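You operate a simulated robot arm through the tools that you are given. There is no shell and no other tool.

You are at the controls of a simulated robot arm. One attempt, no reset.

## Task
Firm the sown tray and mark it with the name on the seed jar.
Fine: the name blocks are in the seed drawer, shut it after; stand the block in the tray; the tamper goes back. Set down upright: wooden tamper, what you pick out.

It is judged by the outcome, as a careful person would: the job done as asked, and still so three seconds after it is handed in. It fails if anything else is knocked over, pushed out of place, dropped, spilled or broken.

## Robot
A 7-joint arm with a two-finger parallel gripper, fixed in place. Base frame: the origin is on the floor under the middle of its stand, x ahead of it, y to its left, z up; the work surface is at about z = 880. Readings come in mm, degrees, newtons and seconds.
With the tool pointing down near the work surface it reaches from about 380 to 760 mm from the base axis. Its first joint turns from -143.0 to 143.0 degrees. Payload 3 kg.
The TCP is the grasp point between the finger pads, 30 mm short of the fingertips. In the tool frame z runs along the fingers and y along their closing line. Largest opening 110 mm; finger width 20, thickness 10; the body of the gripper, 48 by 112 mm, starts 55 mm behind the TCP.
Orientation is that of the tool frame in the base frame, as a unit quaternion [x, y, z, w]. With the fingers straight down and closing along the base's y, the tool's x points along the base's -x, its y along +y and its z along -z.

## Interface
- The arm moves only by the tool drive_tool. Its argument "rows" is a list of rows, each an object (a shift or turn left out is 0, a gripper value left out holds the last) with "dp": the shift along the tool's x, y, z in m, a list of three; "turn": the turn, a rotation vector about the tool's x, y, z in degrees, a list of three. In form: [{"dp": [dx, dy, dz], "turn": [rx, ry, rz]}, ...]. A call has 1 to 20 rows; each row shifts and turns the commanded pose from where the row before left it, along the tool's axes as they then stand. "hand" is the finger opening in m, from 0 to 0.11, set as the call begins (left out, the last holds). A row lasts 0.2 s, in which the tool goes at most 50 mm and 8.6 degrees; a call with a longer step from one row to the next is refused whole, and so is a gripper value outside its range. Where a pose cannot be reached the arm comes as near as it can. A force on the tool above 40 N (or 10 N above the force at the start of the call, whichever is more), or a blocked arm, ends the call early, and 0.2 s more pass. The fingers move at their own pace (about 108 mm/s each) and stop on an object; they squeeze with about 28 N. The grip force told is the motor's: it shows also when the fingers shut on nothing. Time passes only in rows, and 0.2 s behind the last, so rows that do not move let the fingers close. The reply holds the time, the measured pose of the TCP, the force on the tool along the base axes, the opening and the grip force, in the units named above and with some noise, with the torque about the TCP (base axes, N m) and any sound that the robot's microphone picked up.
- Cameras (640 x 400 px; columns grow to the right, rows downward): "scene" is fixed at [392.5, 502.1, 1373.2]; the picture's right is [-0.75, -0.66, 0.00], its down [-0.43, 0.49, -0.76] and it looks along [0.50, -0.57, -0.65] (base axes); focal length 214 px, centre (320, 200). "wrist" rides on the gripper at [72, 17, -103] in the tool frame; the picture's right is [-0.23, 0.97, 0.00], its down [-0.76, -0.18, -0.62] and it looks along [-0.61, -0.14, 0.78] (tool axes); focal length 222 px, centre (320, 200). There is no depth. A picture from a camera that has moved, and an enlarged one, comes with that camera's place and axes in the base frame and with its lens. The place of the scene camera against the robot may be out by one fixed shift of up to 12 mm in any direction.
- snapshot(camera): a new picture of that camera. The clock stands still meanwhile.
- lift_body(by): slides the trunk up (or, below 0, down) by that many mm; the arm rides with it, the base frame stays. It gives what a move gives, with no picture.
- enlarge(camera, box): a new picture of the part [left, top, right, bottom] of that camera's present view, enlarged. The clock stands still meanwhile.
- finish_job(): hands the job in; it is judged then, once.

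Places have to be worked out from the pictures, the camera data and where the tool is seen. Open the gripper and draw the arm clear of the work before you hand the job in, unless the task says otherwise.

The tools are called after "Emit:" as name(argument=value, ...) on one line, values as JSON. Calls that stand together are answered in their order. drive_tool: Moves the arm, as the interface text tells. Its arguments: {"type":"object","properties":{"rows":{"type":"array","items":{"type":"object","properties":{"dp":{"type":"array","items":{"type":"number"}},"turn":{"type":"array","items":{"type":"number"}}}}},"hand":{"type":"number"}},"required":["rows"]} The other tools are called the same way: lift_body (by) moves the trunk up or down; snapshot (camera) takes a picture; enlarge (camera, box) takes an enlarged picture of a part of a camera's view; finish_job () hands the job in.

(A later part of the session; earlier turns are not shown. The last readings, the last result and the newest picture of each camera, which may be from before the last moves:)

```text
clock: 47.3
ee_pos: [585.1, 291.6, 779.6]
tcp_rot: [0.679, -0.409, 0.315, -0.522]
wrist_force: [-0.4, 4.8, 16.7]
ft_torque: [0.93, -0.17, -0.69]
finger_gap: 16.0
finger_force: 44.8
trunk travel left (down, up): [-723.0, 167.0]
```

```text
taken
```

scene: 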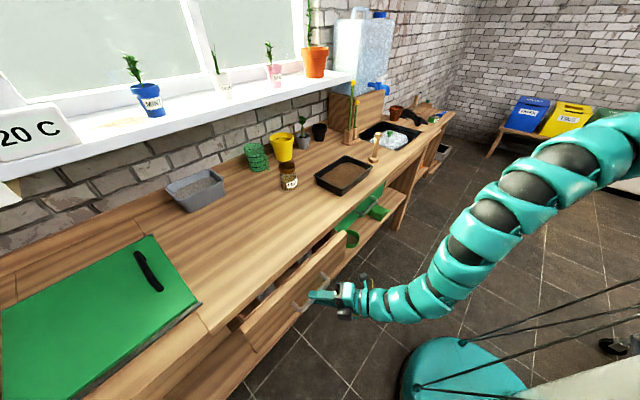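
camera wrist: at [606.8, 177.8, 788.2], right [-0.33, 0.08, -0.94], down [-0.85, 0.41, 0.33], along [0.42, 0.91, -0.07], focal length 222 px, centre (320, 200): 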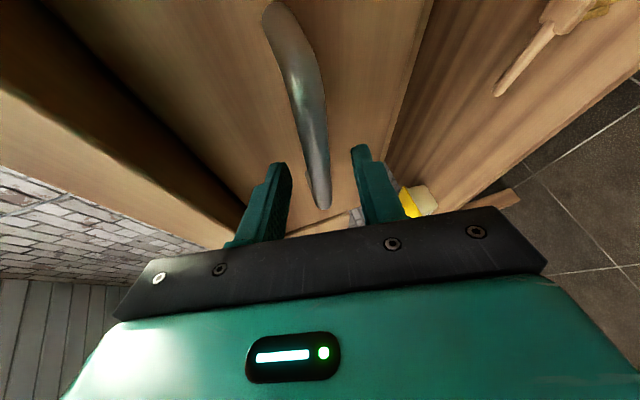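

The wooden drawer opens. I ease up 2 mm to relieve the vertical load and pull on.

Emit:
drive_tool(rows=[{"dp": [-0.007, 0.0014, -0.0133]}, {"dp": [-0.0084, 0.0041, -0.0154]}, {"dp": [-0.0084, 0.0041, -0.0154]}, {"dp": [-0.0084, 0.0041, -0.0154]}, {"dp": [-0.007, 0.0034, -0.0128]}])

Emit:
enlarge(camera="scene", box=[230, 200, 390, 330])

```text
clock: 48.5
ee_pos: [501.2, 289.8, 779.9]
tcp_rot: [0.681, -0.409, 0.314, -0.52]
wrist_force: [-1.4, 7.1, -7.1]
ft_torque: [1.41, 0.07, 1.03]
finger_gap: 16.5
finger_force: 45.5
trunk travel left (down, up): [-723.0, 167.0]
```

```text
3.08 times, centred on (310, 265) of scene
camera zoom: at [392.5, 502.1, 1373.2], right [-0.75, -0.66, 0.0], down [-0.43, 0.49, -0.76], along [0.5, -0.57, -0.65], focal length 660 px, centre (351, 0)
```

zoom: 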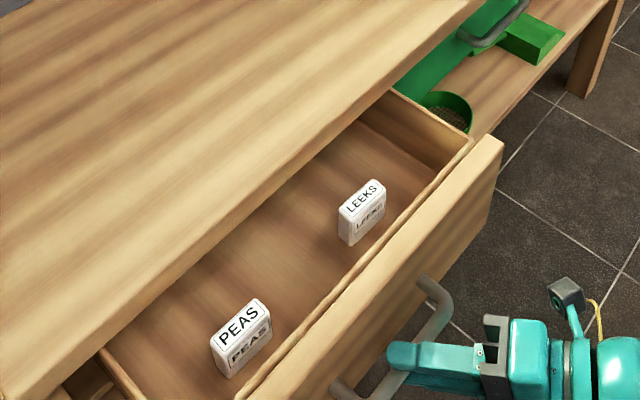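

The seed drawer is open 164 mm, and the PEAS and LEEKS blocks stand in it upright, long side along y. To get more room I open the fingers around the bar, shift the trunk up in small steps while lowering the arm equally, and pull further.

Emit:
drive_tool(hand=0.062, rows=[{"dp": [0, 0, 0]}, {"dp": [0, 0, 0]}])

Emit:
lift_body(by=15)

Emit:
drive_tool(rows=[{"dp": [0, 0.0145, 0.0038]}])

Emit:
lift_body(by=15)

Emit:
drive_tool(rows=[{"dp": [0, 0.0145, 0.0038]}])

```text
clock: 49.1
ee_pos: [501.3, 289.5, 781.7]
tcp_rot: [0.679, -0.41, 0.314, -0.521]
wrist_force: [0.3, 0.4, 0.4]
ft_torque: [0.02, 0.0, 0.02]
finger_gap: 61.9
finger_force: 0.1
trunk travel left (down, up): [-723.0, 167.0]
```

```text
clock: 49.7
ee_pos: [502.4, 288.9, 797.2]
tcp_rot: [0.68, -0.41, 0.314, -0.521]
wrist_force: [0.5, 0.5, -0.9]
ft_torque: [-0.01, 0.0, 0.03]
finger_gap: 61.9
finger_force: 0.0
trunk travel left (down, up): [-738.0, 152.0]
```

```text
clock: 50.1
ee_pos: [501.8, 290.7, 780.4]
tcp_rot: [0.68, -0.409, 0.314, -0.521]
wrist_force: [0.4, -0.3, -0.3]
ft_torque: [0.02, 0.0, 0.0]
finger_gap: 62.0
finger_force: 0.0
trunk travel left (down, up): [-738.0, 152.0]
```

```text
clock: 50.7
ee_pos: [502.3, 290.3, 795.7]
tcp_rot: [0.679, -0.409, 0.315, -0.521]
wrist_force: [0.1, 0.3, 0.7]
ft_torque: [0.04, 0.01, 0.02]
finger_gap: 62.1
finger_force: 0.0
trunk travel left (down, up): [-753.0, 137.0]
```

```text
clock: 51.1
ee_pos: [501.6, 290.3, 781.8]
tcp_rot: [0.679, -0.409, 0.314, -0.522]
wrist_force: [0.5, 0.1, -0.3]
ft_torque: [0.05, 0.01, 0.03]
finger_gap: 62.2
finger_force: 0.0
trunk travel left (down, up): [-753.0, 137.0]
```

No limit was hit. I grip again and pull another 45 mm.

Emit:
drive_tool(hand=0.0, rows=[{"dp": [0, 0, 0]}, {"dp": [0, 0, 0]}, {"dp": [0, 0, 0]}, {"dp": [-0.0047, 0.0023, -0.0086]}, {"dp": [-0.0047, 0.0023, -0.0086]}, {"dp": [-0.0047, 0.0023, -0.0086]}, {"dp": [-0.0047, 0.0023, -0.0086]}])

Emit:
enlarge(camera="scene", box=[230, 200, 390, 330])

```text
clock: 52.7
ee_pos: [462.8, 288.8, 779.0]
tcp_rot: [0.68, -0.41, 0.315, -0.52]
wrist_force: [-0.4, -8.6, -26.7]
ft_torque: [0.57, 0.46, -1.17]
finger_gap: 16.1
finger_force: 44.9
trunk travel left (down, up): [-753.0, 137.0]
```

```text
3.08 times, centred on (310, 265) of scene
camera zoom: at [392.5, 502.1, 1373.2], right [-0.75, -0.66, 0.0], down [-0.43, 0.49, -0.76], along [0.5, -0.57, -0.65], focal length 660 px, centre (351, 0)
```

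zoom: 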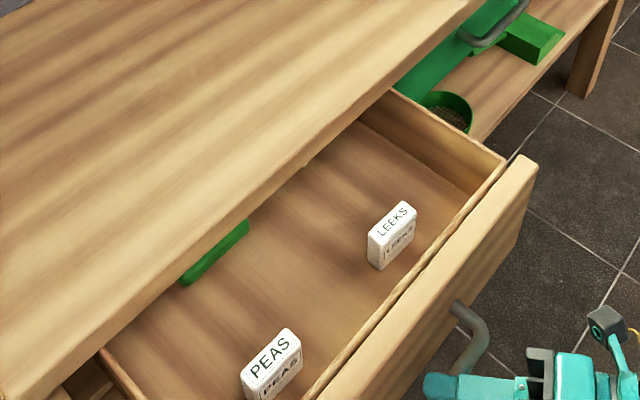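

It is now open about 200 mm, with PEAS clearly in view. I relieve the vertical load, let go, and make trunk room the same way before withdrawing.

Emit:
drive_tool(rows=[{"dp": [0, 0.0025, 0.0007]}, {"dp": [0, 0, 0]}])

Emit:
drive_tool(hand=0.062, rows=[{"dp": [0, 0, 0]}, {"dp": [0, 0, 0]}])

Emit:
lift_body(by=15)

Emit:
drive_tool(rows=[{"dp": [0, 0.0145, 0.0038]}])

Emit:
lift_body(by=15)

Emit:
drive_tool(rows=[{"dp": [0, 0.0145, 0.0038]}])

```text
clock: 53.3
ee_pos: [464.3, 290.1, 779.2]
tcp_rot: [0.679, -0.41, 0.315, -0.521]
wrist_force: [0.3, -15.2, -10.0]
ft_torque: [0.73, 0.2, -1.33]
finger_gap: 15.9
finger_force: 45.2
trunk travel left (down, up): [-753.0, 137.0]
```

```text
clock: 53.9
ee_pos: [462.1, 291.1, 778.9]
tcp_rot: [0.679, -0.409, 0.314, -0.522]
wrist_force: [-0.3, 0.1, 0.1]
ft_torque: [-0.06, 0.01, -0.01]
finger_gap: 62.2
finger_force: 0.0
trunk travel left (down, up): [-753.0, 137.0]
```

```text
clock: 54.5
ee_pos: [461.5, 291.7, 793.6]
tcp_rot: [0.68, -0.409, 0.314, -0.521]
wrist_force: [-0.5, 1.0, -1.0]
ft_torque: [0.03, 0.04, -0.03]
finger_gap: 62.0
finger_force: 0.1
trunk travel left (down, up): [-768.0, 122.0]
```

```text
clock: 55.0
ee_pos: [460.8, 291.6, 778.7]
tcp_rot: [0.68, -0.408, 0.313, -0.523]
wrist_force: [-0.3, 0.4, -0.8]
ft_torque: [0.01, 0.03, 0.01]
finger_gap: 62.0
finger_force: 0.1
trunk travel left (down, up): [-768.0, 122.0]
```

```text
clock: 55.6
ee_pos: [460.4, 291.0, 793.0]
tcp_rot: [0.68, -0.41, 0.314, -0.521]
wrist_force: [-0.2, -0.3, 0.4]
ft_torque: [-0.01, -0.02, 0.01]
finger_gap: 61.8
finger_force: 0.1
trunk travel left (down, up): [-783.0, 107.0]
```

```text
clock: 56.0
ee_pos: [461.1, 291.4, 778.8]
tcp_rot: [0.68, -0.409, 0.315, -0.521]
wrist_force: [1.5, -0.2, 0.4]
ft_torque: [-0.01, 0.01, -0.01]
finger_gap: 61.9
finger_force: 0.1
trunk travel left (down, up): [-783.0, 107.0]
```

Free of load. I withdraw along the tool axis in small steps.

Emit:
drive_tool(rows=[{"dp": [0, 0, -0.015]}, {"dp": [0, 0, -0.015]}, {"dp": [0, 0, -0.02]}])

Emit:
snapshot(camera="scene")

```text
clock: 56.8
ee_pos: [419.7, 269.0, 790.9]
tcp_rot: [0.679, -0.409, 0.314, -0.522]
wrist_force: [-0.4, 0.8, -0.8]
ft_torque: [-0.05, 0.0, -0.04]
finger_gap: 61.8
finger_force: 0.2
trunk travel left (down, up): [-783.0, 107.0]
```

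```text
taken
```

scene: 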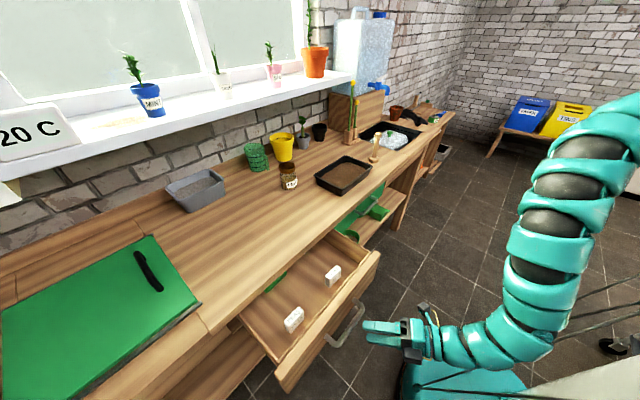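

The arm is clear of the drawer. I do the firming first, then fetch the block. I raise the trunk fully, keep the hand low, and go around in front of the open drawer toward y≈−100.

Emit:
lift_body(by=100)

Emit:
drive_tool(rows=[{"dp": [0, 0.0322, 0.0086]}, {"dp": [0, 0.0322, 0.0086]}, {"dp": [0, 0.0322, 0.0086]}, {"dp": [0.0371, 0.0051, -0.0189]}, {"dp": [0.0371, 0.0051, -0.0189]}, {"dp": [0.0371, 0.0051, -0.0189]}, {"dp": [0.0371, 0.0051, -0.0189]}, {"dp": [0.0371, 0.0051, -0.0189]}])

```text
clock: 58.1
ee_pos: [418.5, 268.5, 890.6]
tcp_rot: [0.68, -0.409, 0.314, -0.522]
wrist_force: [0.3, 0.7, 0.0]
ft_torque: [0.01, -0.02, -0.06]
finger_gap: 61.9
finger_force: 0.1
trunk travel left (down, up): [-883.0, 7.0]
```

```text
clock: 60.1
ee_pos: [226.0, 191.8, 788.5]
tcp_rot: [0.773, -0.185, 0.142, -0.59]
wrist_force: [0.8, 0.1, -0.5]
ft_torque: [0.03, 0.02, -0.03]
finger_gap: 61.8
finger_force: 0.1
trunk travel left (down, up): [-883.0, 7.0]
stopped in row 8: the arm was blocked; the commanded pose is now the measured one
```

The arm was blocked and ended at an unexpected pose (226, 192, 788), yawed further. I look before doing anything else.

Emit:
snapshot(camera="scene")

Emit:
snapshot(camera="wrist")

```text
taken
```

scene: 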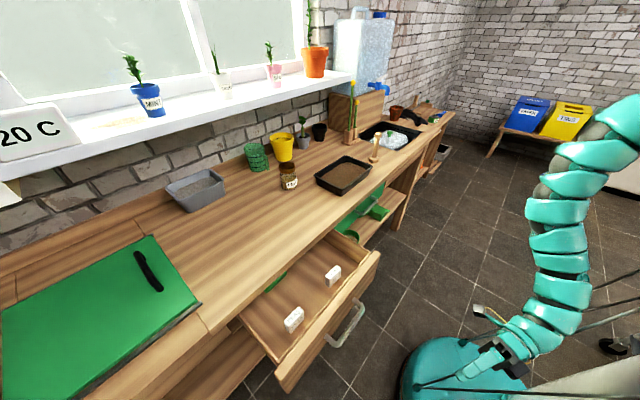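

```text
taken
camera wrist: at [244.7, 66.6, 799.1], right [-0.32, -0.13, -0.94], down [-0.93, -0.15, 0.33], along [-0.18, 0.98, -0.07], focal length 222 px, centre (320, 200)
```

wrist: 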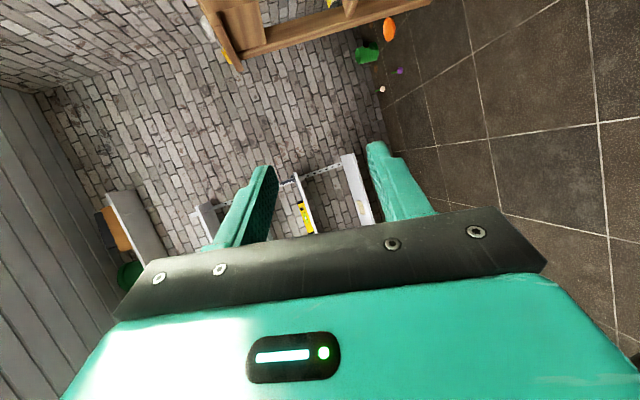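

Nothing has been touched; the forearm hangs close to the stand, so the path ran too near the base axis. I move back outward along +x in small steps.

Emit:
drive_tool(rows=[{"dp": [0.0178, -0.0024, 0.0088]}, {"dp": [0.0267, -0.0036, 0.0131]}, {"dp": [0.0267, -0.0036, 0.0131]}])

```text
clock: 60.9
ee_pos: [309.8, 192.2, 790.9]
tcp_rot: [0.773, -0.185, 0.142, -0.59]
wrist_force: [0.2, -0.8, 0.5]
ft_torque: [0.0, 0.0, -0.03]
finger_gap: 62.1
finger_force: 0.1
trunk travel left (down, up): [-883.0, 7.0]
```

That works. I continue to (480, 0, 790), well clear of the open drawer's side.

Emit:
drive_tool(rows=[{"dp": [0.0398, 0.0042, -0.0151]}, {"dp": [0.0398, 0.0042, -0.0151]}, {"dp": [0.0398, 0.0042, -0.0151]}, {"dp": [0.0398, 0.0042, -0.0151]}, {"dp": [0.0398, 0.0042, -0.0151]}, {"dp": [0.0398, 0.0042, -0.0151]}])

```text
clock: 62.3
ee_pos: [477.7, -3.3, 790.6]
tcp_rot: [0.773, -0.185, 0.142, -0.589]
wrist_force: [0.3, 0.7, 0.9]
ft_torque: [0.0, 0.03, 0.01]
finger_gap: 62.3
finger_force: 0.0
trunk travel left (down, up): [-883.0, 7.0]
```

Now I move to (560, −60) and yaw back so the tool points along +x.

Emit:
drive_tool(rows=[{"dp": [0.033, 0.0012, -0.0044]}, {"dp": [0.033, 0.0012, -0.0044]}, {"dp": [0.033, 0.0012, -0.0044]}, {"turn": [0, 7.62, 2.08]}, {"turn": [0, 7.62, 2.08]}, {"turn": [0, 7.62, 2.08]}, {"turn": [0, 7.62, 2.08]}, {"turn": [0, 7.62, 2.08]}, {"turn": [0, 7.62, 2.08]}, {"turn": [0, 7.62, 2.08]}, {"turn": [0, 7.62, 2.08]}])

```text
clock: 64.7
ee_pos: [559.4, -59.2, 789.0]
tcp_rot: [-0.561, 0.563, -0.431, 0.427]
wrist_force: [-0.6, 0.9, -0.6]
ft_torque: [-0.01, 0.04, 0.0]
finger_gap: 61.7
finger_force: 0.0
trunk travel left (down, up): [-883.0, 7.0]
```

Orientation is good: azimuth 0, 15° down. I roll +90° back so the fingers close along y again.

Emit:
drive_tool(rows=[{"turn": [0, 0, 8.18]}, {"turn": [0, 0, 8.18]}, {"turn": [0, 0, 8.18]}, {"turn": [0, 0, 8.18]}, {"turn": [0, 0, 8.18]}, {"turn": [0, 0, 8.18]}, {"turn": [0, 0, 8.18]}, {"turn": [0, 0, 8.18]}, {"turn": [0, 0, 8.18]}, {"turn": [0, 0, 8.18]}, {"turn": [0, 0, 8.18]}])

```text
clock: 67.1
ee_pos: [559.8, -57.3, 788.8]
tcp_rot: [0.001, 0.794, -0.001, 0.608]
wrist_force: [0.3, -0.9, -0.1]
ft_torque: [0.03, -0.02, 0.0]
finger_gap: 62.2
finger_force: 0.0
trunk travel left (down, up): [-883.0, 7.0]
```

The tool is now 15° below horizontal with the fingers closing along y. I go to the lane in front of the tamper, about (620, −301, 880), with the fingers opened to 80 mm, and look.

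Emit:
drive_tool(hand=0.08, rows=[{"dp": [-0.01725, -0.0407, 0.0057]}, {"dp": [-0.01725, -0.0407, 0.0057]}, {"dp": [-0.01725, -0.0407, 0.0057]}, {"dp": [-0.01725, -0.0407, 0.0057]}, {"dp": [-0.01725, -0.0407, 0.0057]}, {"dp": [-0.01725, -0.0407, 0.0057]}])

Emit:
snapshot(camera="wrist")

Emit:
enlarge(camera="scene", box=[300, 100, 460, 210])

```text
clock: 68.5
ee_pos: [618.4, -304.4, 882.5]
tcp_rot: [0.002, 0.795, -0.002, 0.607]
wrist_force: [0.6, -0.6, 0.9]
ft_torque: [0.0, 0.0, -0.03]
finger_gap: 80.1
finger_force: 0.1
trunk travel left (down, up): [-883.0, 7.0]
```

```text
taken
camera wrist: at [500.7, -285.8, 838.3], right [0.06, 0.97, 0.22], down [-0.4, -0.18, 0.9], along [0.91, -0.15, 0.38], focal length 222 px, centre (320, 200)
```

wrist: 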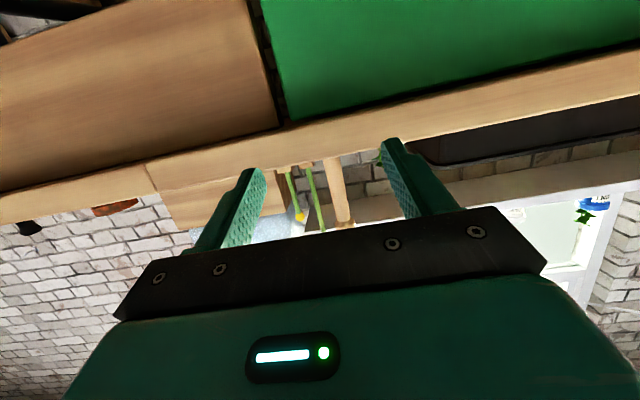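

```text
3.64 times, centred on (380, 155) of scene
camera zoom: at [392.5, 502.1, 1373.2], right [-0.75, -0.66, 0.0], down [-0.43, 0.49, -0.76], along [0.5, -0.57, -0.65], focal length 780 px, centre (102, 364)
```

zoom: 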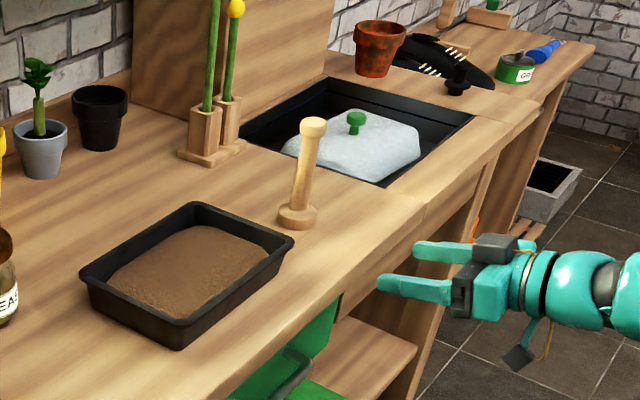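

The tamper stands straight ahead at y≈−302, x≈775–782. I rise over the bench edge and advance to about (740, −302, 955).

Emit:
drive_tool(rows=[{"dp": [-0.0402, 0.002, 0.0223]}, {"dp": [-0.0197, 0, 0.0154]}, {"dp": [-0.0197, 0, 0.0154]}, {"dp": [-0.0113, 0, 0.0228]}, {"dp": [-0.0113, 0, 0.0228]}])

Emit:
snapshot(camera="wrist")

Emit:
enlarge(camera="scene", box=[330, 110, 430, 190])

```text
clock: 69.7
ee_pos: [741.1, -300.0, 952.9]
tcp_rot: [0.001, 0.794, -0.002, 0.607]
wrist_force: [0.2, -0.2, 0.4]
ft_torque: [0.0, -0.01, -0.02]
finger_gap: 80.0
finger_force: 0.1
trunk travel left (down, up): [-883.0, 7.0]
```

```text
taken
camera wrist: at [622.7, -282.7, 909.9], right [0.06, 0.97, 0.22], down [-0.4, -0.17, 0.9], along [0.91, -0.14, 0.38], focal length 222 px, centre (320, 200)
```

wrist: 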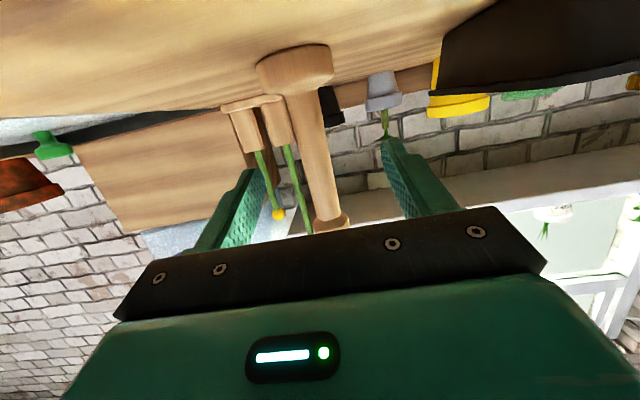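

```text
5.00 times, centred on (380, 150) of scene
camera zoom: at [392.5, 502.1, 1373.2], right [-0.75, -0.66, 0.0], down [-0.43, 0.49, -0.76], along [0.5, -0.57, -0.65], focal length 1072 px, centre (20, 450)
```

zoom: 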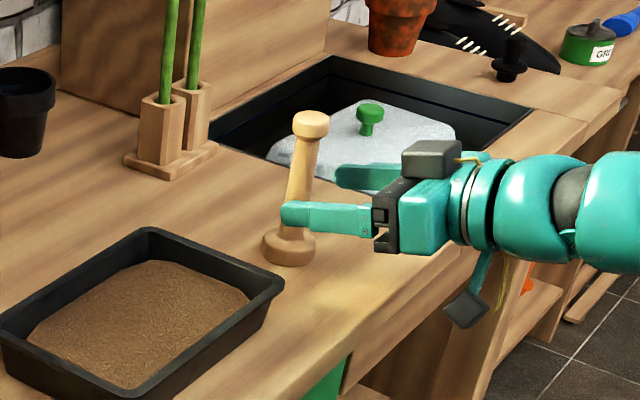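

The stem axis is at about (780, −304), between the fingers. I advance 39 mm with a 4 mm sideways correction, then close.

Emit:
drive_tool(rows=[{"dp": [-0.0051, -0.002, 0.0188]}, {"dp": [-0.0051, -0.002, 0.0188]}])

Emit:
snapshot(camera="wrist")

Emit:
enlarge(camera="scene", box=[330, 110, 430, 190])

```text
clock: 70.3
ee_pos: [780.8, -303.8, 953.6]
tcp_rot: [0.001, 0.795, -0.002, 0.607]
wrist_force: [0.8, 0.2, 0.0]
ft_torque: [0.01, 0.01, -0.02]
finger_gap: 80.0
finger_force: 0.0
trunk travel left (down, up): [-883.0, 7.0]
```

```text
taken
camera wrist: at [661.2, -286.5, 910.4], right [0.06, 0.97, 0.22], down [-0.4, -0.17, 0.9], along [0.91, -0.15, 0.38], focal length 222 px, centre (320, 200)
```

wrist: 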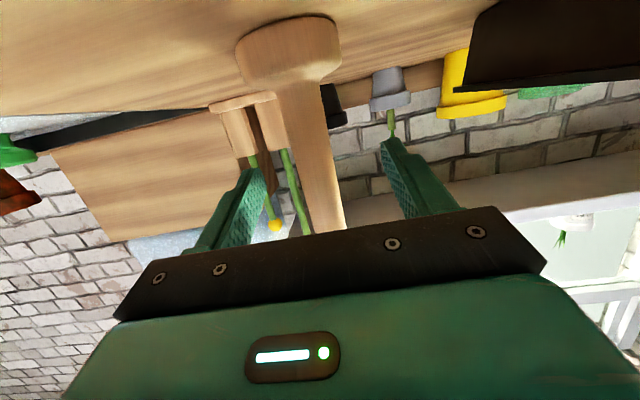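

```text
5.00 times, centred on (380, 150) of scene
camera zoom: at [392.5, 502.1, 1373.2], right [-0.75, -0.66, 0.0], down [-0.43, 0.49, -0.76], along [0.5, -0.57, -0.65], focal length 1072 px, centre (20, 450)
```

zoom: 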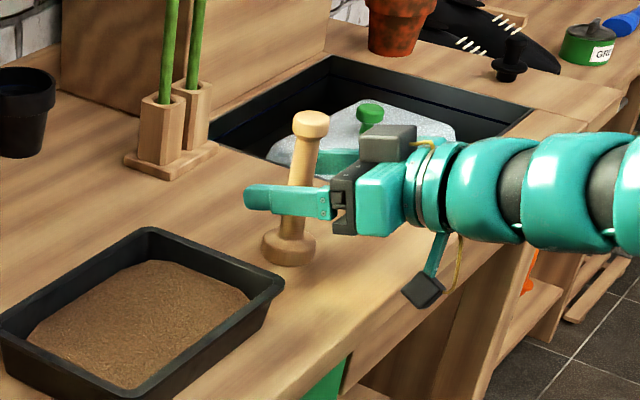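

The stem is at the grasp point. I close on it.

Emit:
drive_tool(hand=0.0, rows=[{"dp": [0, 0, 0]}, {"dp": [0, 0, 0]}, {"dp": [0, 0, 0]}])

Emit:
snapshot(camera="wrist")

Emit:
enlarge(camera="scene", box=[330, 110, 430, 190])

```text
clock: 71.1
ee_pos: [780.3, -303.9, 954.1]
tcp_rot: [0.001, 0.794, -0.002, 0.607]
wrist_force: [0.4, 0.0, -0.7]
ft_torque: [-0.02, -0.03, 0.0]
finger_gap: 20.7
finger_force: 28.2
trunk travel left (down, up): [-883.0, 7.0]
```

```text
taken
camera wrist: at [661.4, -286.1, 910.3], right [0.06, 0.97, 0.22], down [-0.4, -0.17, 0.9], along [0.91, -0.14, 0.38], focal length 222 px, centre (320, 200)
```

wrist: 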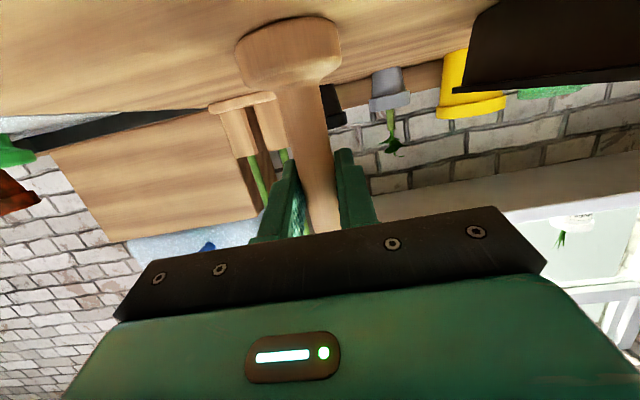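

```text
5.00 times, centred on (380, 150) of scene
camera zoom: at [392.5, 502.1, 1373.2], right [-0.75, -0.66, 0.0], down [-0.43, 0.49, -0.76], along [0.5, -0.57, -0.65], focal length 1072 px, centre (20, 450)
```

zoom: 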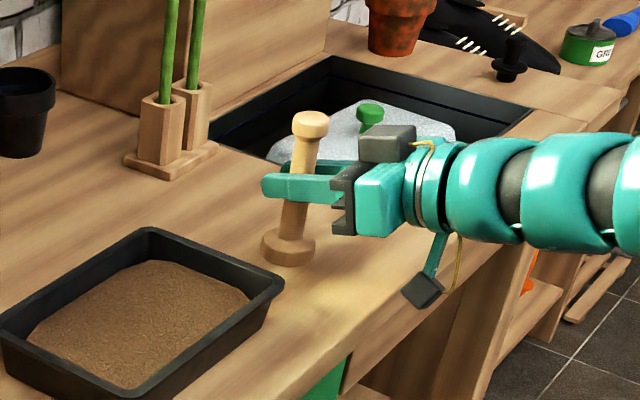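

The stem is held at a 20.7 mm gap; its home is TCP (780, −304, 954). I lift it straight up 80 mm.

Emit:
drive_tool(rows=[{"dp": [-0.0097, 0, -0.0026]}, {"dp": [-0.0193, 0, -0.0052]}, {"dp": [-0.0242, 0, -0.0065]}, {"dp": [-0.0242, 0, -0.0065]}])

Emit:
snapshot(camera="scene")

Emit:
enlarge(camera="scene", box=[300, 100, 430, 200])

```text
clock: 72.1
ee_pos: [779.3, -303.6, 1034.7]
tcp_rot: [0.0, 0.794, -0.001, 0.608]
wrist_force: [-0.1, -0.1, -1.0]
ft_torque: [0.01, 0.0, -0.02]
finger_gap: 20.5
finger_force: 28.0
trunk travel left (down, up): [-883.0, 7.0]
```

```text
taken
```

scene: 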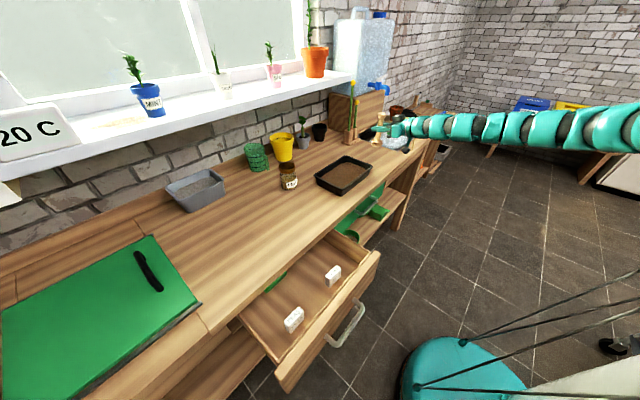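

```text
4.00 times, centred on (365, 150) of scene
camera zoom: at [392.5, 502.1, 1373.2], right [-0.75, -0.66, 0.0], down [-0.43, 0.49, -0.76], along [0.5, -0.57, -0.65], focal length 858 px, centre (140, 400)
```

zoom: 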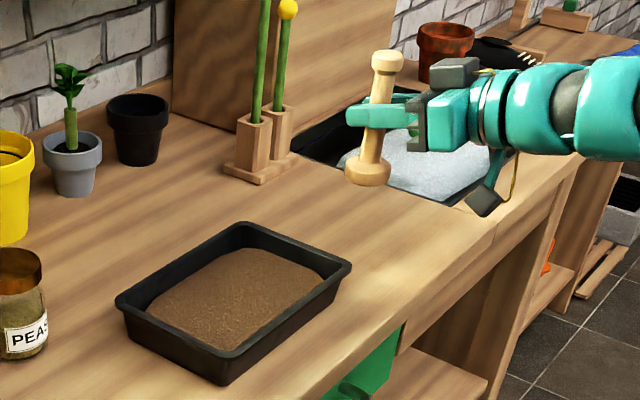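

The tamper came up cleanly; its base is 74 mm below the TCP. The soil spans about x 744–843, y −176 to −3. I carry it over the tray centre (794, −90).

Emit:
drive_tool(rows=[{"dp": [-0.0008, 0.0427, 0.0028]}, {"dp": [-0.0008, 0.0427, 0.0028]}, {"dp": [-0.0008, 0.0427, 0.0028]}, {"dp": [-0.0008, 0.0427, 0.0028]}, {"dp": [-0.0008, 0.0427, 0.0028]}])

Emit:
snapshot(camera="wrist")

Emit:
enlarge(camera="scene", box=[290, 120, 400, 210])

```text
clock: 73.3
ee_pos: [791.9, -91.6, 1033.6]
tcp_rot: [0.001, 0.794, -0.003, 0.608]
wrist_force: [-0.3, -0.2, -1.0]
ft_torque: [-0.02, -0.04, 0.0]
finger_gap: 20.5
finger_force: 28.1
trunk travel left (down, up): [-883.0, 7.0]
```

```text
taken
camera wrist: at [674.4, -74.3, 988.5], right [0.06, 0.97, 0.22], down [-0.4, -0.17, 0.9], along [0.91, -0.14, 0.38], focal length 222 px, centre (320, 200)
```

wrist: 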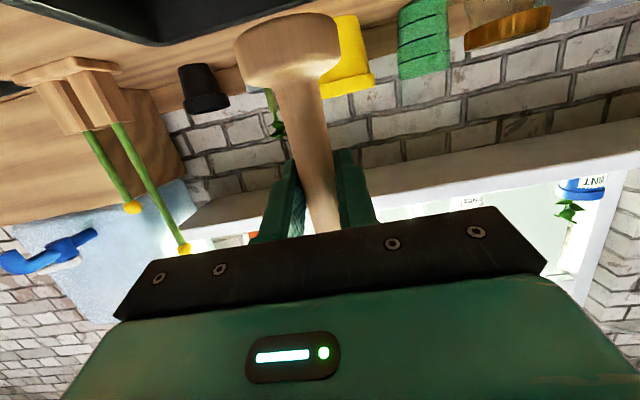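

```text
4.44 times, centred on (345, 165) of scene
camera zoom: at [392.5, 502.1, 1373.2], right [-0.75, -0.66, 0.0], down [-0.43, 0.49, -0.76], along [0.5, -0.57, -0.65], focal length 953 px, centre (209, 356)
```

zoom: 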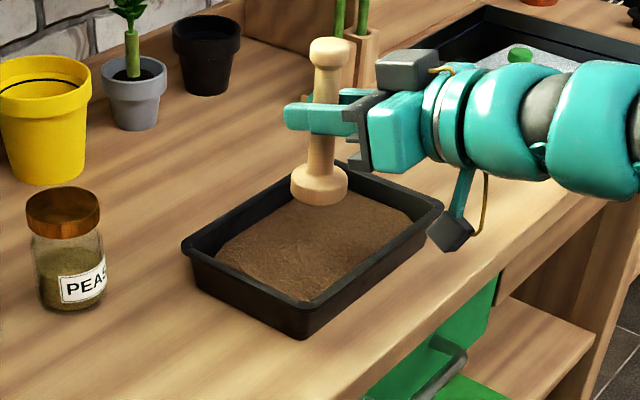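

The disc hangs centred over the soil. I lower it in small steps and watch for contact force.

Emit:
drive_tool(rows=[{"dp": [0.0145, 0, 0.0039]}, {"dp": [0.0145, 0, 0.0039]}, {"dp": [0.0048, 0, 0.0013]}])

Emit:
drive_tool(rows=[{"dp": [0.0029, 0, 0.0008]}, {"dp": [0.0029, 0, 0.0008]}])

Emit:
drive_tool(rows=[{"dp": [0.0029, 0, 0.0008]}, {"dp": [0.0029, 0, 0.0008]}])

```text
clock: 74.1
ee_pos: [794.9, -90.4, 998.1]
tcp_rot: [0.001, 0.793, -0.003, 0.609]
wrist_force: [-0.3, 0.8, 0.2]
ft_torque: [0.0, 0.02, -0.02]
finger_gap: 20.3
finger_force: 28.0
trunk travel left (down, up): [-883.0, 7.0]
```

```text
clock: 74.7
ee_pos: [794.5, -90.5, 992.4]
tcp_rot: [0.001, 0.794, -0.002, 0.607]
wrist_force: [0.2, -0.3, -0.5]
ft_torque: [0.0, 0.02, -0.02]
finger_gap: 20.3
finger_force: 28.6
trunk travel left (down, up): [-883.0, 7.0]
```

```text
clock: 75.3
ee_pos: [796.1, -90.1, 984.6]
tcp_rot: [0.001, 0.795, -0.002, 0.607]
wrist_force: [0.9, -0.2, -1.6]
ft_torque: [-0.02, 0.0, 0.05]
finger_gap: 20.5
finger_force: 27.9
trunk travel left (down, up): [-883.0, 7.0]
```

Base at about z 911, no contact yet. I continue in 3 mm steps.

Emit:
drive_tool(rows=[{"dp": [0.0029, 0, 0.0008]}, {"dp": [0, 0, 0]}])

Emit:
drive_tool(rows=[{"dp": [0.0029, 0, 0.0008]}, {"dp": [0, 0, 0]}])

Emit:
enlarge(camera="scene", box=[310, 140, 380, 200])

```text
clock: 75.9
ee_pos: [795.1, -91.5, 982.1]
tcp_rot: [0.001, 0.794, -0.002, 0.608]
wrist_force: [-0.6, 0.2, 0.0]
ft_torque: [-0.01, 0.0, -0.03]
finger_gap: 20.5
finger_force: 28.1
trunk travel left (down, up): [-883.0, 7.0]
```

```text
clock: 76.5
ee_pos: [795.8, -91.6, 980.0]
tcp_rot: [0.002, 0.794, -0.003, 0.608]
wrist_force: [0.7, 1.2, -0.9]
ft_torque: [0.02, -0.01, 0.03]
finger_gap: 20.4
finger_force: 28.0
trunk travel left (down, up): [-883.0, 7.0]
```

```text
6.67 times, centred on (345, 170) of scene
camera zoom: at [392.5, 502.1, 1373.2], right [-0.75, -0.66, 0.0], down [-0.43, 0.49, -0.76], along [0.5, -0.57, -0.65], focal length 1430 px, centre (153, 400)
```

zoom: 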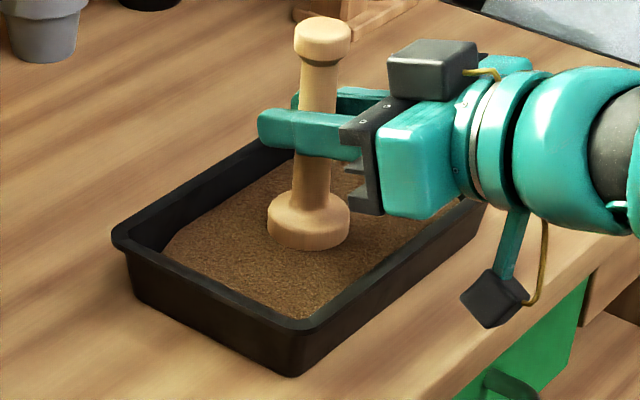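

The disc is just above the soil now. I go on down in 3 mm steps.

Emit:
drive_tool(rows=[{"dp": [0.0029, 0, 0.0008]}, {"dp": [0, 0, 0]}])

Emit:
drive_tool(rows=[{"dp": [0.0029, 0, 0.0008]}, {"dp": [0, 0, 0]}])

Emit:
drive_tool(rows=[{"dp": [0.0029, 0, 0.0008]}, {"dp": [0, 0, 0]}])

```text
clock: 77.1
ee_pos: [795.3, -91.2, 976.9]
tcp_rot: [0.001, 0.794, -0.002, 0.608]
wrist_force: [-0.5, -0.6, 1.7]
ft_torque: [-0.01, 0.01, -0.02]
finger_gap: 20.5
finger_force: 27.9
trunk travel left (down, up): [-883.0, 7.0]
```

```text
clock: 77.7
ee_pos: [795.0, -90.4, 975.5]
tcp_rot: [0.001, 0.794, -0.002, 0.608]
wrist_force: [-0.3, 0.6, 2.9]
ft_torque: [-0.02, -0.01, -0.04]
finger_gap: 20.2
finger_force: 27.6
trunk travel left (down, up): [-883.0, 7.0]
```

```text
clock: 78.3
ee_pos: [793.7, -92.2, 972.4]
tcp_rot: [0.001, 0.794, -0.002, 0.608]
wrist_force: [-0.1, -0.2, 5.2]
ft_torque: [-0.01, -0.01, 0.02]
finger_gap: 20.4
finger_force: 28.3
trunk travel left (down, up): [-883.0, 7.0]
```

Contact begins near TCP z 977 and the soil gives softly, with 5 N at 972. I press on a little further to see how it behaves.

Emit:
drive_tool(rows=[{"dp": [0.0029, 0, 0.0008]}, {"dp": [0, 0, 0]}])

Emit:
drive_tool(rows=[{"dp": [0.0029, 0, 0.0008]}, {"dp": [0, 0, 0]}])

Emit:
enlarge(camera="scene", box=[310, 140, 380, 200])

```text
clock: 78.9
ee_pos: [794.3, -90.8, 969.3]
tcp_rot: [0.001, 0.794, -0.002, 0.608]
wrist_force: [0.5, -0.1, 6.7]
ft_torque: [-0.01, -0.02, -0.03]
finger_gap: 20.4
finger_force: 27.7
trunk travel left (down, up): [-883.0, 7.0]
```

```text
clock: 79.5
ee_pos: [793.6, -90.9, 966.0]
tcp_rot: [0.002, 0.794, -0.003, 0.608]
wrist_force: [0.2, 0.3, 9.2]
ft_torque: [0.03, -0.01, 0.01]
finger_gap: 20.4
finger_force: 27.7
trunk travel left (down, up): [-883.0, 7.0]
```

```text
6.67 times, centred on (345, 170) of scene
camera zoom: at [392.5, 502.1, 1373.2], right [-0.75, -0.66, 0.0], down [-0.43, 0.49, -0.76], along [0.5, -0.57, -0.65], focal length 1430 px, centre (153, 400)
```

zoom: 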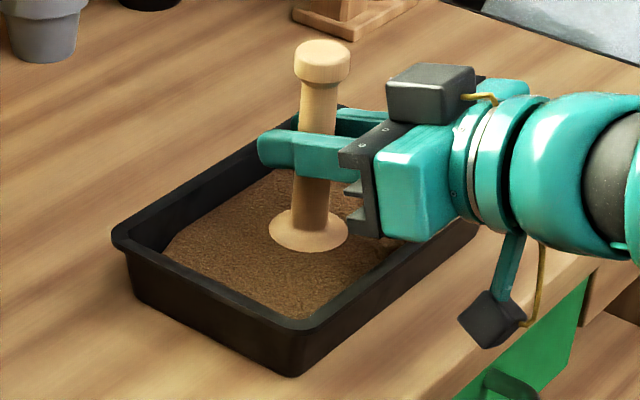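

The force rises about 0.8 N/mm, and I have 9 N at 12 mm depth. I lift off to see what the soil looks like there.

Emit:
drive_tool(rows=[{"dp": [-0.0097, 0, -0.0026]}, {"dp": [-0.0193, 0, -0.0052]}, {"dp": [-0.0193, 0, -0.0052]}])

Emit:
enlarge(camera="scene", box=[310, 140, 380, 200])

```text
clock: 80.3
ee_pos: [795.5, -91.4, 1016.1]
tcp_rot: [0.001, 0.794, -0.002, 0.607]
wrist_force: [-0.2, -0.6, -0.6]
ft_torque: [-0.04, -0.03, -0.04]
finger_gap: 20.4
finger_force: 28.3
trunk travel left (down, up): [-883.0, 7.0]
```

```text
6.67 times, centred on (345, 170) of scene
camera zoom: at [392.5, 502.1, 1373.2], right [-0.75, -0.66, 0.0], down [-0.43, 0.49, -0.76], along [0.5, -0.57, -0.65], focal length 1430 px, centre (153, 400)
```

zoom: 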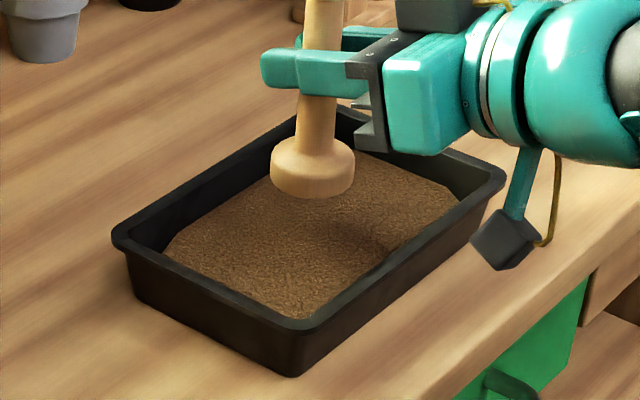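

I shift the tamper to the −y end, over (794, −150), and check how the pressed middle looks.

Emit:
drive_tool(rows=[{"dp": [0, -0.03, 0]}, {"dp": [0, -0.03, 0]}])

Emit:
enlarge(camera="scene", box=[310, 140, 380, 200])

```text
clock: 80.9
ee_pos: [794.0, -151.0, 1016.3]
tcp_rot: [0.002, 0.795, -0.003, 0.607]
wrist_force: [-0.9, -1.4, -0.2]
ft_torque: [-0.01, 0.01, 0.03]
finger_gap: 20.3
finger_force: 28.1
trunk travel left (down, up): [-883.0, 7.0]
```

```text
6.67 times, centred on (345, 170) of scene
camera zoom: at [392.5, 502.1, 1373.2], right [-0.75, -0.66, 0.0], down [-0.43, 0.49, -0.76], along [0.5, -0.57, -0.65], focal length 1430 px, centre (153, 400)
```

zoom: 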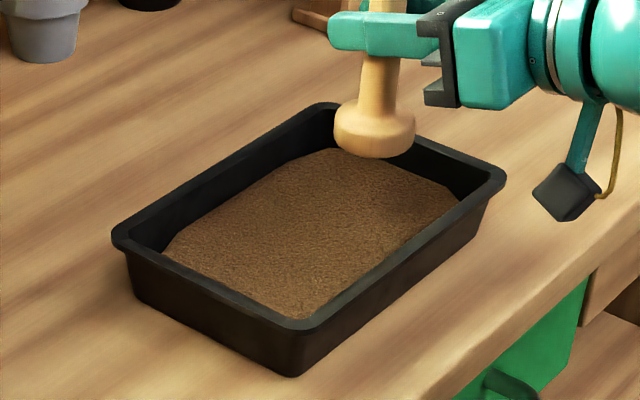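

Emit:
enlarge(camera="scene", box=[325, 155, 370, 190])

```text
11.43 times, centred on (348, 172) of scene
camera zoom: at [392.5, 502.1, 1373.2], right [-0.75, -0.66, 0.0], down [-0.43, 0.49, -0.76], along [0.5, -0.57, -0.65], focal length 2451 px, centre (6, 514)
```

zoom: 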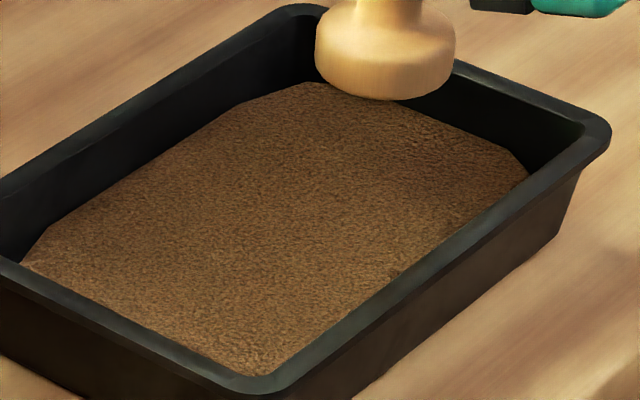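

No clear mark shows, so I firm systematically: a grid of overlapping presses over the whole surface, each to about 10 N. First is the −y end, and I hold to read the force.

Emit:
drive_tool(rows=[{"dp": [0.0171, 0, 0.0046]}, {"dp": [0.0171, 0, 0.0046]}, {"dp": [0.0171, 0, 0.0046]}, {"dp": [0, 0, 0]}])

Emit:
enlarge(camera="scene", box=[310, 130, 400, 200])

```text
clock: 81.9
ee_pos: [793.3, -149.8, 966.2]
tcp_rot: [0.001, 0.793, -0.003, 0.609]
wrist_force: [-1.0, -0.9, 13.5]
ft_torque: [-0.02, 0.0, -0.02]
finger_gap: 20.3
finger_force: 27.7
trunk travel left (down, up): [-883.0, 7.0]
```

```text
5.71 times, centred on (355, 165) of scene
camera zoom: at [392.5, 502.1, 1373.2], right [-0.75, -0.66, 0.0], down [-0.43, 0.49, -0.76], along [0.5, -0.57, -0.65], focal length 1226 px, centre (120, 400)
```

zoom: 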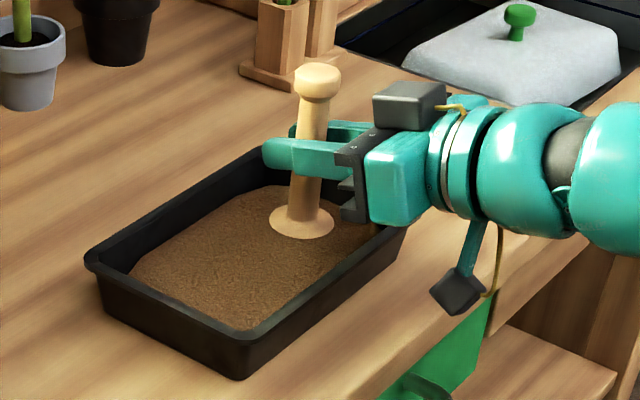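

13.5 N there. I continue along the middle row at y −121, −91, −61 and −32.

Emit:
drive_tool(rows=[{"dp": [-0.0261, 0, -0.007]}, {"dp": [0, 0.03, 0]}, {"dp": [0.01305, 0, 0.0035]}, {"dp": [0.01305, 0, 0.0035]}, {"dp": [0, 0, 0]}, {"dp": [-0.0261, 0, -0.007]}, {"dp": [0, 0.03, 0]}, {"dp": [0.01305, 0, 0.0035]}, {"dp": [0.01305, 0, 0.0035]}, {"dp": [0, 0, 0]}, {"dp": [-0.0261, 0, -0.007]}, {"dp": [0, 0.03, 0]}, {"dp": [0.01305, 0, 0.0035]}, {"dp": [0.01305, 0, 0.0035]}, {"dp": [0, 0, 0]}, {"dp": [-0.0261, 0, -0.007]}, {"dp": [0, 0.029, 0]}, {"dp": [0.01305, 0, 0.0035]}, {"dp": [0.01305, 0, 0.0035]}, {"dp": [0, 0, 0]}])

Emit:
enlarge(camera="scene", box=[300, 130, 390, 200])

```text
clock: 86.1
ee_pos: [793.5, -32.0, 963.8]
tcp_rot: [0.002, 0.793, -0.002, 0.609]
wrist_force: [-0.4, 0.0, 21.7]
ft_torque: [0.01, -0.07, 0.04]
finger_gap: 20.2
finger_force: 27.7
trunk travel left (down, up): [-883.0, 7.0]
```

```text
5.71 times, centred on (345, 165) of scene
camera zoom: at [392.5, 502.1, 1373.2], right [-0.75, -0.66, 0.0], down [-0.43, 0.49, -0.76], along [0.5, -0.57, -0.65], focal length 1226 px, centre (177, 400)
```

zoom: 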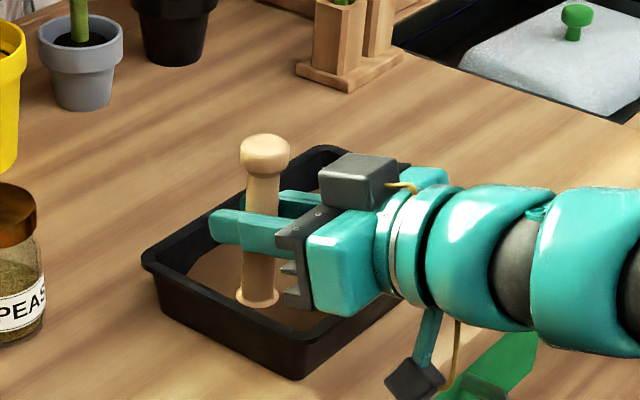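

21.7 N at the +y end, with no slip in the grip. For the far row I gain reach by lowering the trunk 40 mm, so I first lift by 70 mm.

Emit:
drive_tool(rows=[{"dp": [-0.0261, 0, -0.007]}, {"dp": [-0.0222, 0, -0.006]}, {"dp": [-0.0222, 0, -0.006]}])

Emit:
lift_body(by=-40)

Emit:
enlarge(camera="scene", box=[300, 130, 390, 200])

```text
clock: 86.9
ee_pos: [795.2, -31.3, 1034.3]
tcp_rot: [0.001, 0.795, -0.002, 0.607]
wrist_force: [0.4, 0.1, -0.5]
ft_torque: [0.0, 0.01, 0.0]
finger_gap: 20.5
finger_force: 28.2
trunk travel left (down, up): [-883.0, 7.0]
```

```text
clock: 87.7
ee_pos: [795.2, -31.0, 995.6]
tcp_rot: [0.001, 0.794, -0.002, 0.608]
wrist_force: [0.4, -0.4, -0.7]
ft_torque: [-0.01, -0.01, -0.01]
finger_gap: 20.3
finger_force: 27.9
trunk travel left (down, up): [-843.0, 47.0]
```

```text
5.71 times, centred on (345, 165) of scene
camera zoom: at [392.5, 502.1, 1373.2], right [-0.75, -0.66, 0.0], down [-0.43, 0.49, -0.76], along [0.5, -0.57, -0.65], focal length 1226 px, centre (177, 400)
```

zoom: 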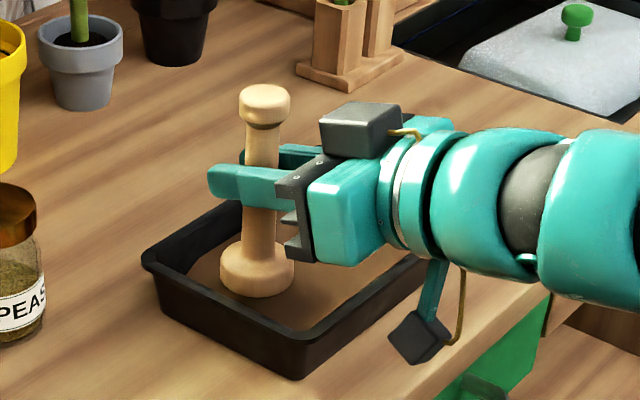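

Now the far row: I move to x≈816, y −32 and press.

Emit:
drive_tool(rows=[{"dp": [-0.0055, 0, 0.0203]}, {"dp": [0.01526, 0, 0.0041]}, {"dp": [0.01526, 0, 0.0041]}, {"dp": [0, 0, 0]}])

```text
clock: 88.7
ee_pos: [815.9, -30.2, 966.4]
tcp_rot: [0.002, 0.793, -0.002, 0.609]
wrist_force: [0.2, 0.0, 17.3]
ft_torque: [-0.01, -0.04, 0.03]
finger_gap: 20.5
finger_force: 27.8
trunk travel left (down, up): [-843.0, 47.0]
```

Good, 17 N and in reach. I continue along the far row toward −y.

Emit:
drive_tool(rows=[{"dp": [-0.0261, 0, -0.007]}, {"dp": [0, -0.03, 0]}, {"dp": [0.01305, 0, 0.0035]}, {"dp": [0.01305, 0, 0.0035]}, {"dp": [0, 0, 0]}, {"dp": [-0.0261, 0, -0.007]}, {"dp": [0, -0.03, 0]}, {"dp": [0.01305, 0, 0.0035]}, {"dp": [0.01305, 0, 0.0035]}, {"dp": [0, 0, 0]}, {"dp": [-0.0261, 0, -0.007]}, {"dp": [0, -0.03, 0]}, {"dp": [0.01305, 0, 0.0035]}, {"dp": [0.01305, 0, 0.0035]}, {"dp": [0, 0, 0]}, {"dp": [-0.0261, 0, -0.007]}, {"dp": [0, -0.029, 0]}, {"dp": [0.01305, 0, 0.0035]}, {"dp": [0.01305, 0, 0.0035]}, {"dp": [0, 0, 0]}])

Emit:
enlarge(camera="scene", box=[300, 130, 390, 200])

```text
clock: 92.9
ee_pos: [813.7, -148.4, 966.1]
tcp_rot: [0.0, 0.793, -0.002, 0.61]
wrist_force: [-0.3, -0.2, 17.1]
ft_torque: [0.01, -0.04, -0.01]
finger_gap: 20.4
finger_force: 27.7
trunk travel left (down, up): [-843.0, 47.0]
```

```text
5.71 times, centred on (345, 165) of scene
camera zoom: at [392.5, 502.1, 1373.2], right [-0.75, -0.66, 0.0], down [-0.43, 0.49, -0.76], along [0.5, -0.57, -0.65], focal length 1226 px, centre (177, 400)
```

zoom: 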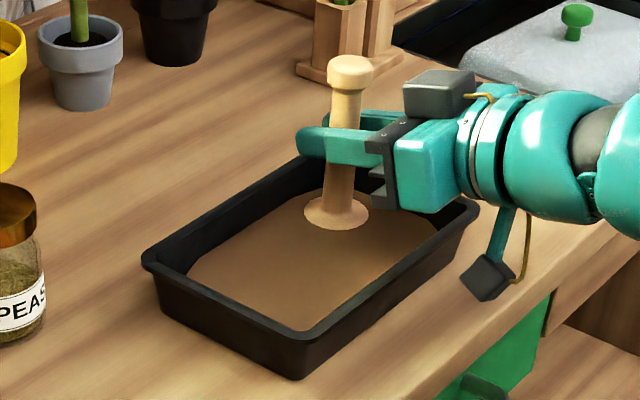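

The surface now looks smooth and firmed. I finish with the near row; for that I lift, put the trunk back up 40 mm, and go to x≈768.

Emit:
drive_tool(rows=[{"dp": [-0.0261, 0, -0.007]}])

Emit:
lift_body(by=40)

Emit:
drive_tool(rows=[{"dp": [0.0193, 0, 0.0052]}, {"dp": [0.0193, 0, 0.0052]}, {"dp": [0.006, 0, -0.0222]}, {"dp": [0.006, 0, -0.0222]}, {"dp": [0.01305, 0, 0.0035]}, {"dp": [0.01305, 0, 0.0035]}, {"dp": [0, 0, 0]}])

```text
clock: 93.3
ee_pos: [814.2, -150.7, 989.6]
tcp_rot: [0.0, 0.795, -0.002, 0.606]
wrist_force: [-0.1, -0.1, -0.4]
ft_torque: [-0.02, -0.01, 0.04]
finger_gap: 20.2
finger_force: 28.6
trunk travel left (down, up): [-843.0, 47.0]
```

```text
clock: 94.2
ee_pos: [814.7, -148.5, 1032.1]
tcp_rot: [0.001, 0.795, -0.002, 0.607]
wrist_force: [0.7, 1.0, -1.2]
ft_torque: [0.04, -0.01, 0.01]
finger_gap: 20.1
finger_force: 27.9
trunk travel left (down, up): [-883.0, 7.0]
```

```text
clock: 95.8
ee_pos: [767.4, -149.6, 966.7]
tcp_rot: [0.0, 0.792, -0.002, 0.611]
wrist_force: [-0.7, 0.7, 17.1]
ft_torque: [-0.02, -0.05, -0.01]
finger_gap: 20.3
finger_force: 27.9
trunk travel left (down, up): [-883.0, 7.0]
```

Near row reached, 17 N. I continue along it toward +y.

Emit:
drive_tool(rows=[{"dp": [-0.0261, 0, -0.007]}, {"dp": [0, 0.03, 0]}, {"dp": [0.01305, 0, 0.0035]}, {"dp": [0.01305, 0, 0.0035]}, {"dp": [0, 0, 0]}, {"dp": [-0.0261, 0, -0.007]}, {"dp": [0, 0.03, 0]}, {"dp": [0.01305, 0, 0.0035]}, {"dp": [0.01305, 0, 0.0035]}, {"dp": [0, 0, 0]}, {"dp": [-0.0261, 0, -0.007]}, {"dp": [0, 0.03, 0]}, {"dp": [0.01305, 0, 0.0035]}, {"dp": [0.01305, 0, 0.0035]}, {"dp": [0, 0, 0]}, {"dp": [-0.0261, 0, -0.007]}, {"dp": [0, 0.028, 0]}, {"dp": [0.01305, 0, 0.0035]}, {"dp": [0.01305, 0, 0.0035]}, {"dp": [0, 0, 0]}])

Emit:
enlarge(camera="scene", box=[300, 130, 390, 200])

```text
clock: 100.0
ee_pos: [768.3, -32.5, 966.9]
tcp_rot: [0.002, 0.792, -0.003, 0.61]
wrist_force: [0.1, -0.4, 21.0]
ft_torque: [0.01, -0.09, 0.02]
finger_gap: 20.2
finger_force: 27.6
trunk travel left (down, up): [-883.0, 7.0]
```

```text
5.71 times, centred on (345, 165) of scene
camera zoom: at [392.5, 502.1, 1373.2], right [-0.75, -0.66, 0.0], down [-0.43, 0.49, -0.76], along [0.5, -0.57, -0.65], focal length 1226 px, centre (177, 400)
```

zoom: 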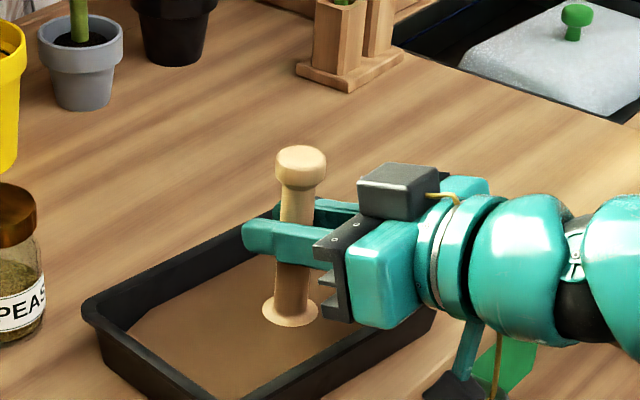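

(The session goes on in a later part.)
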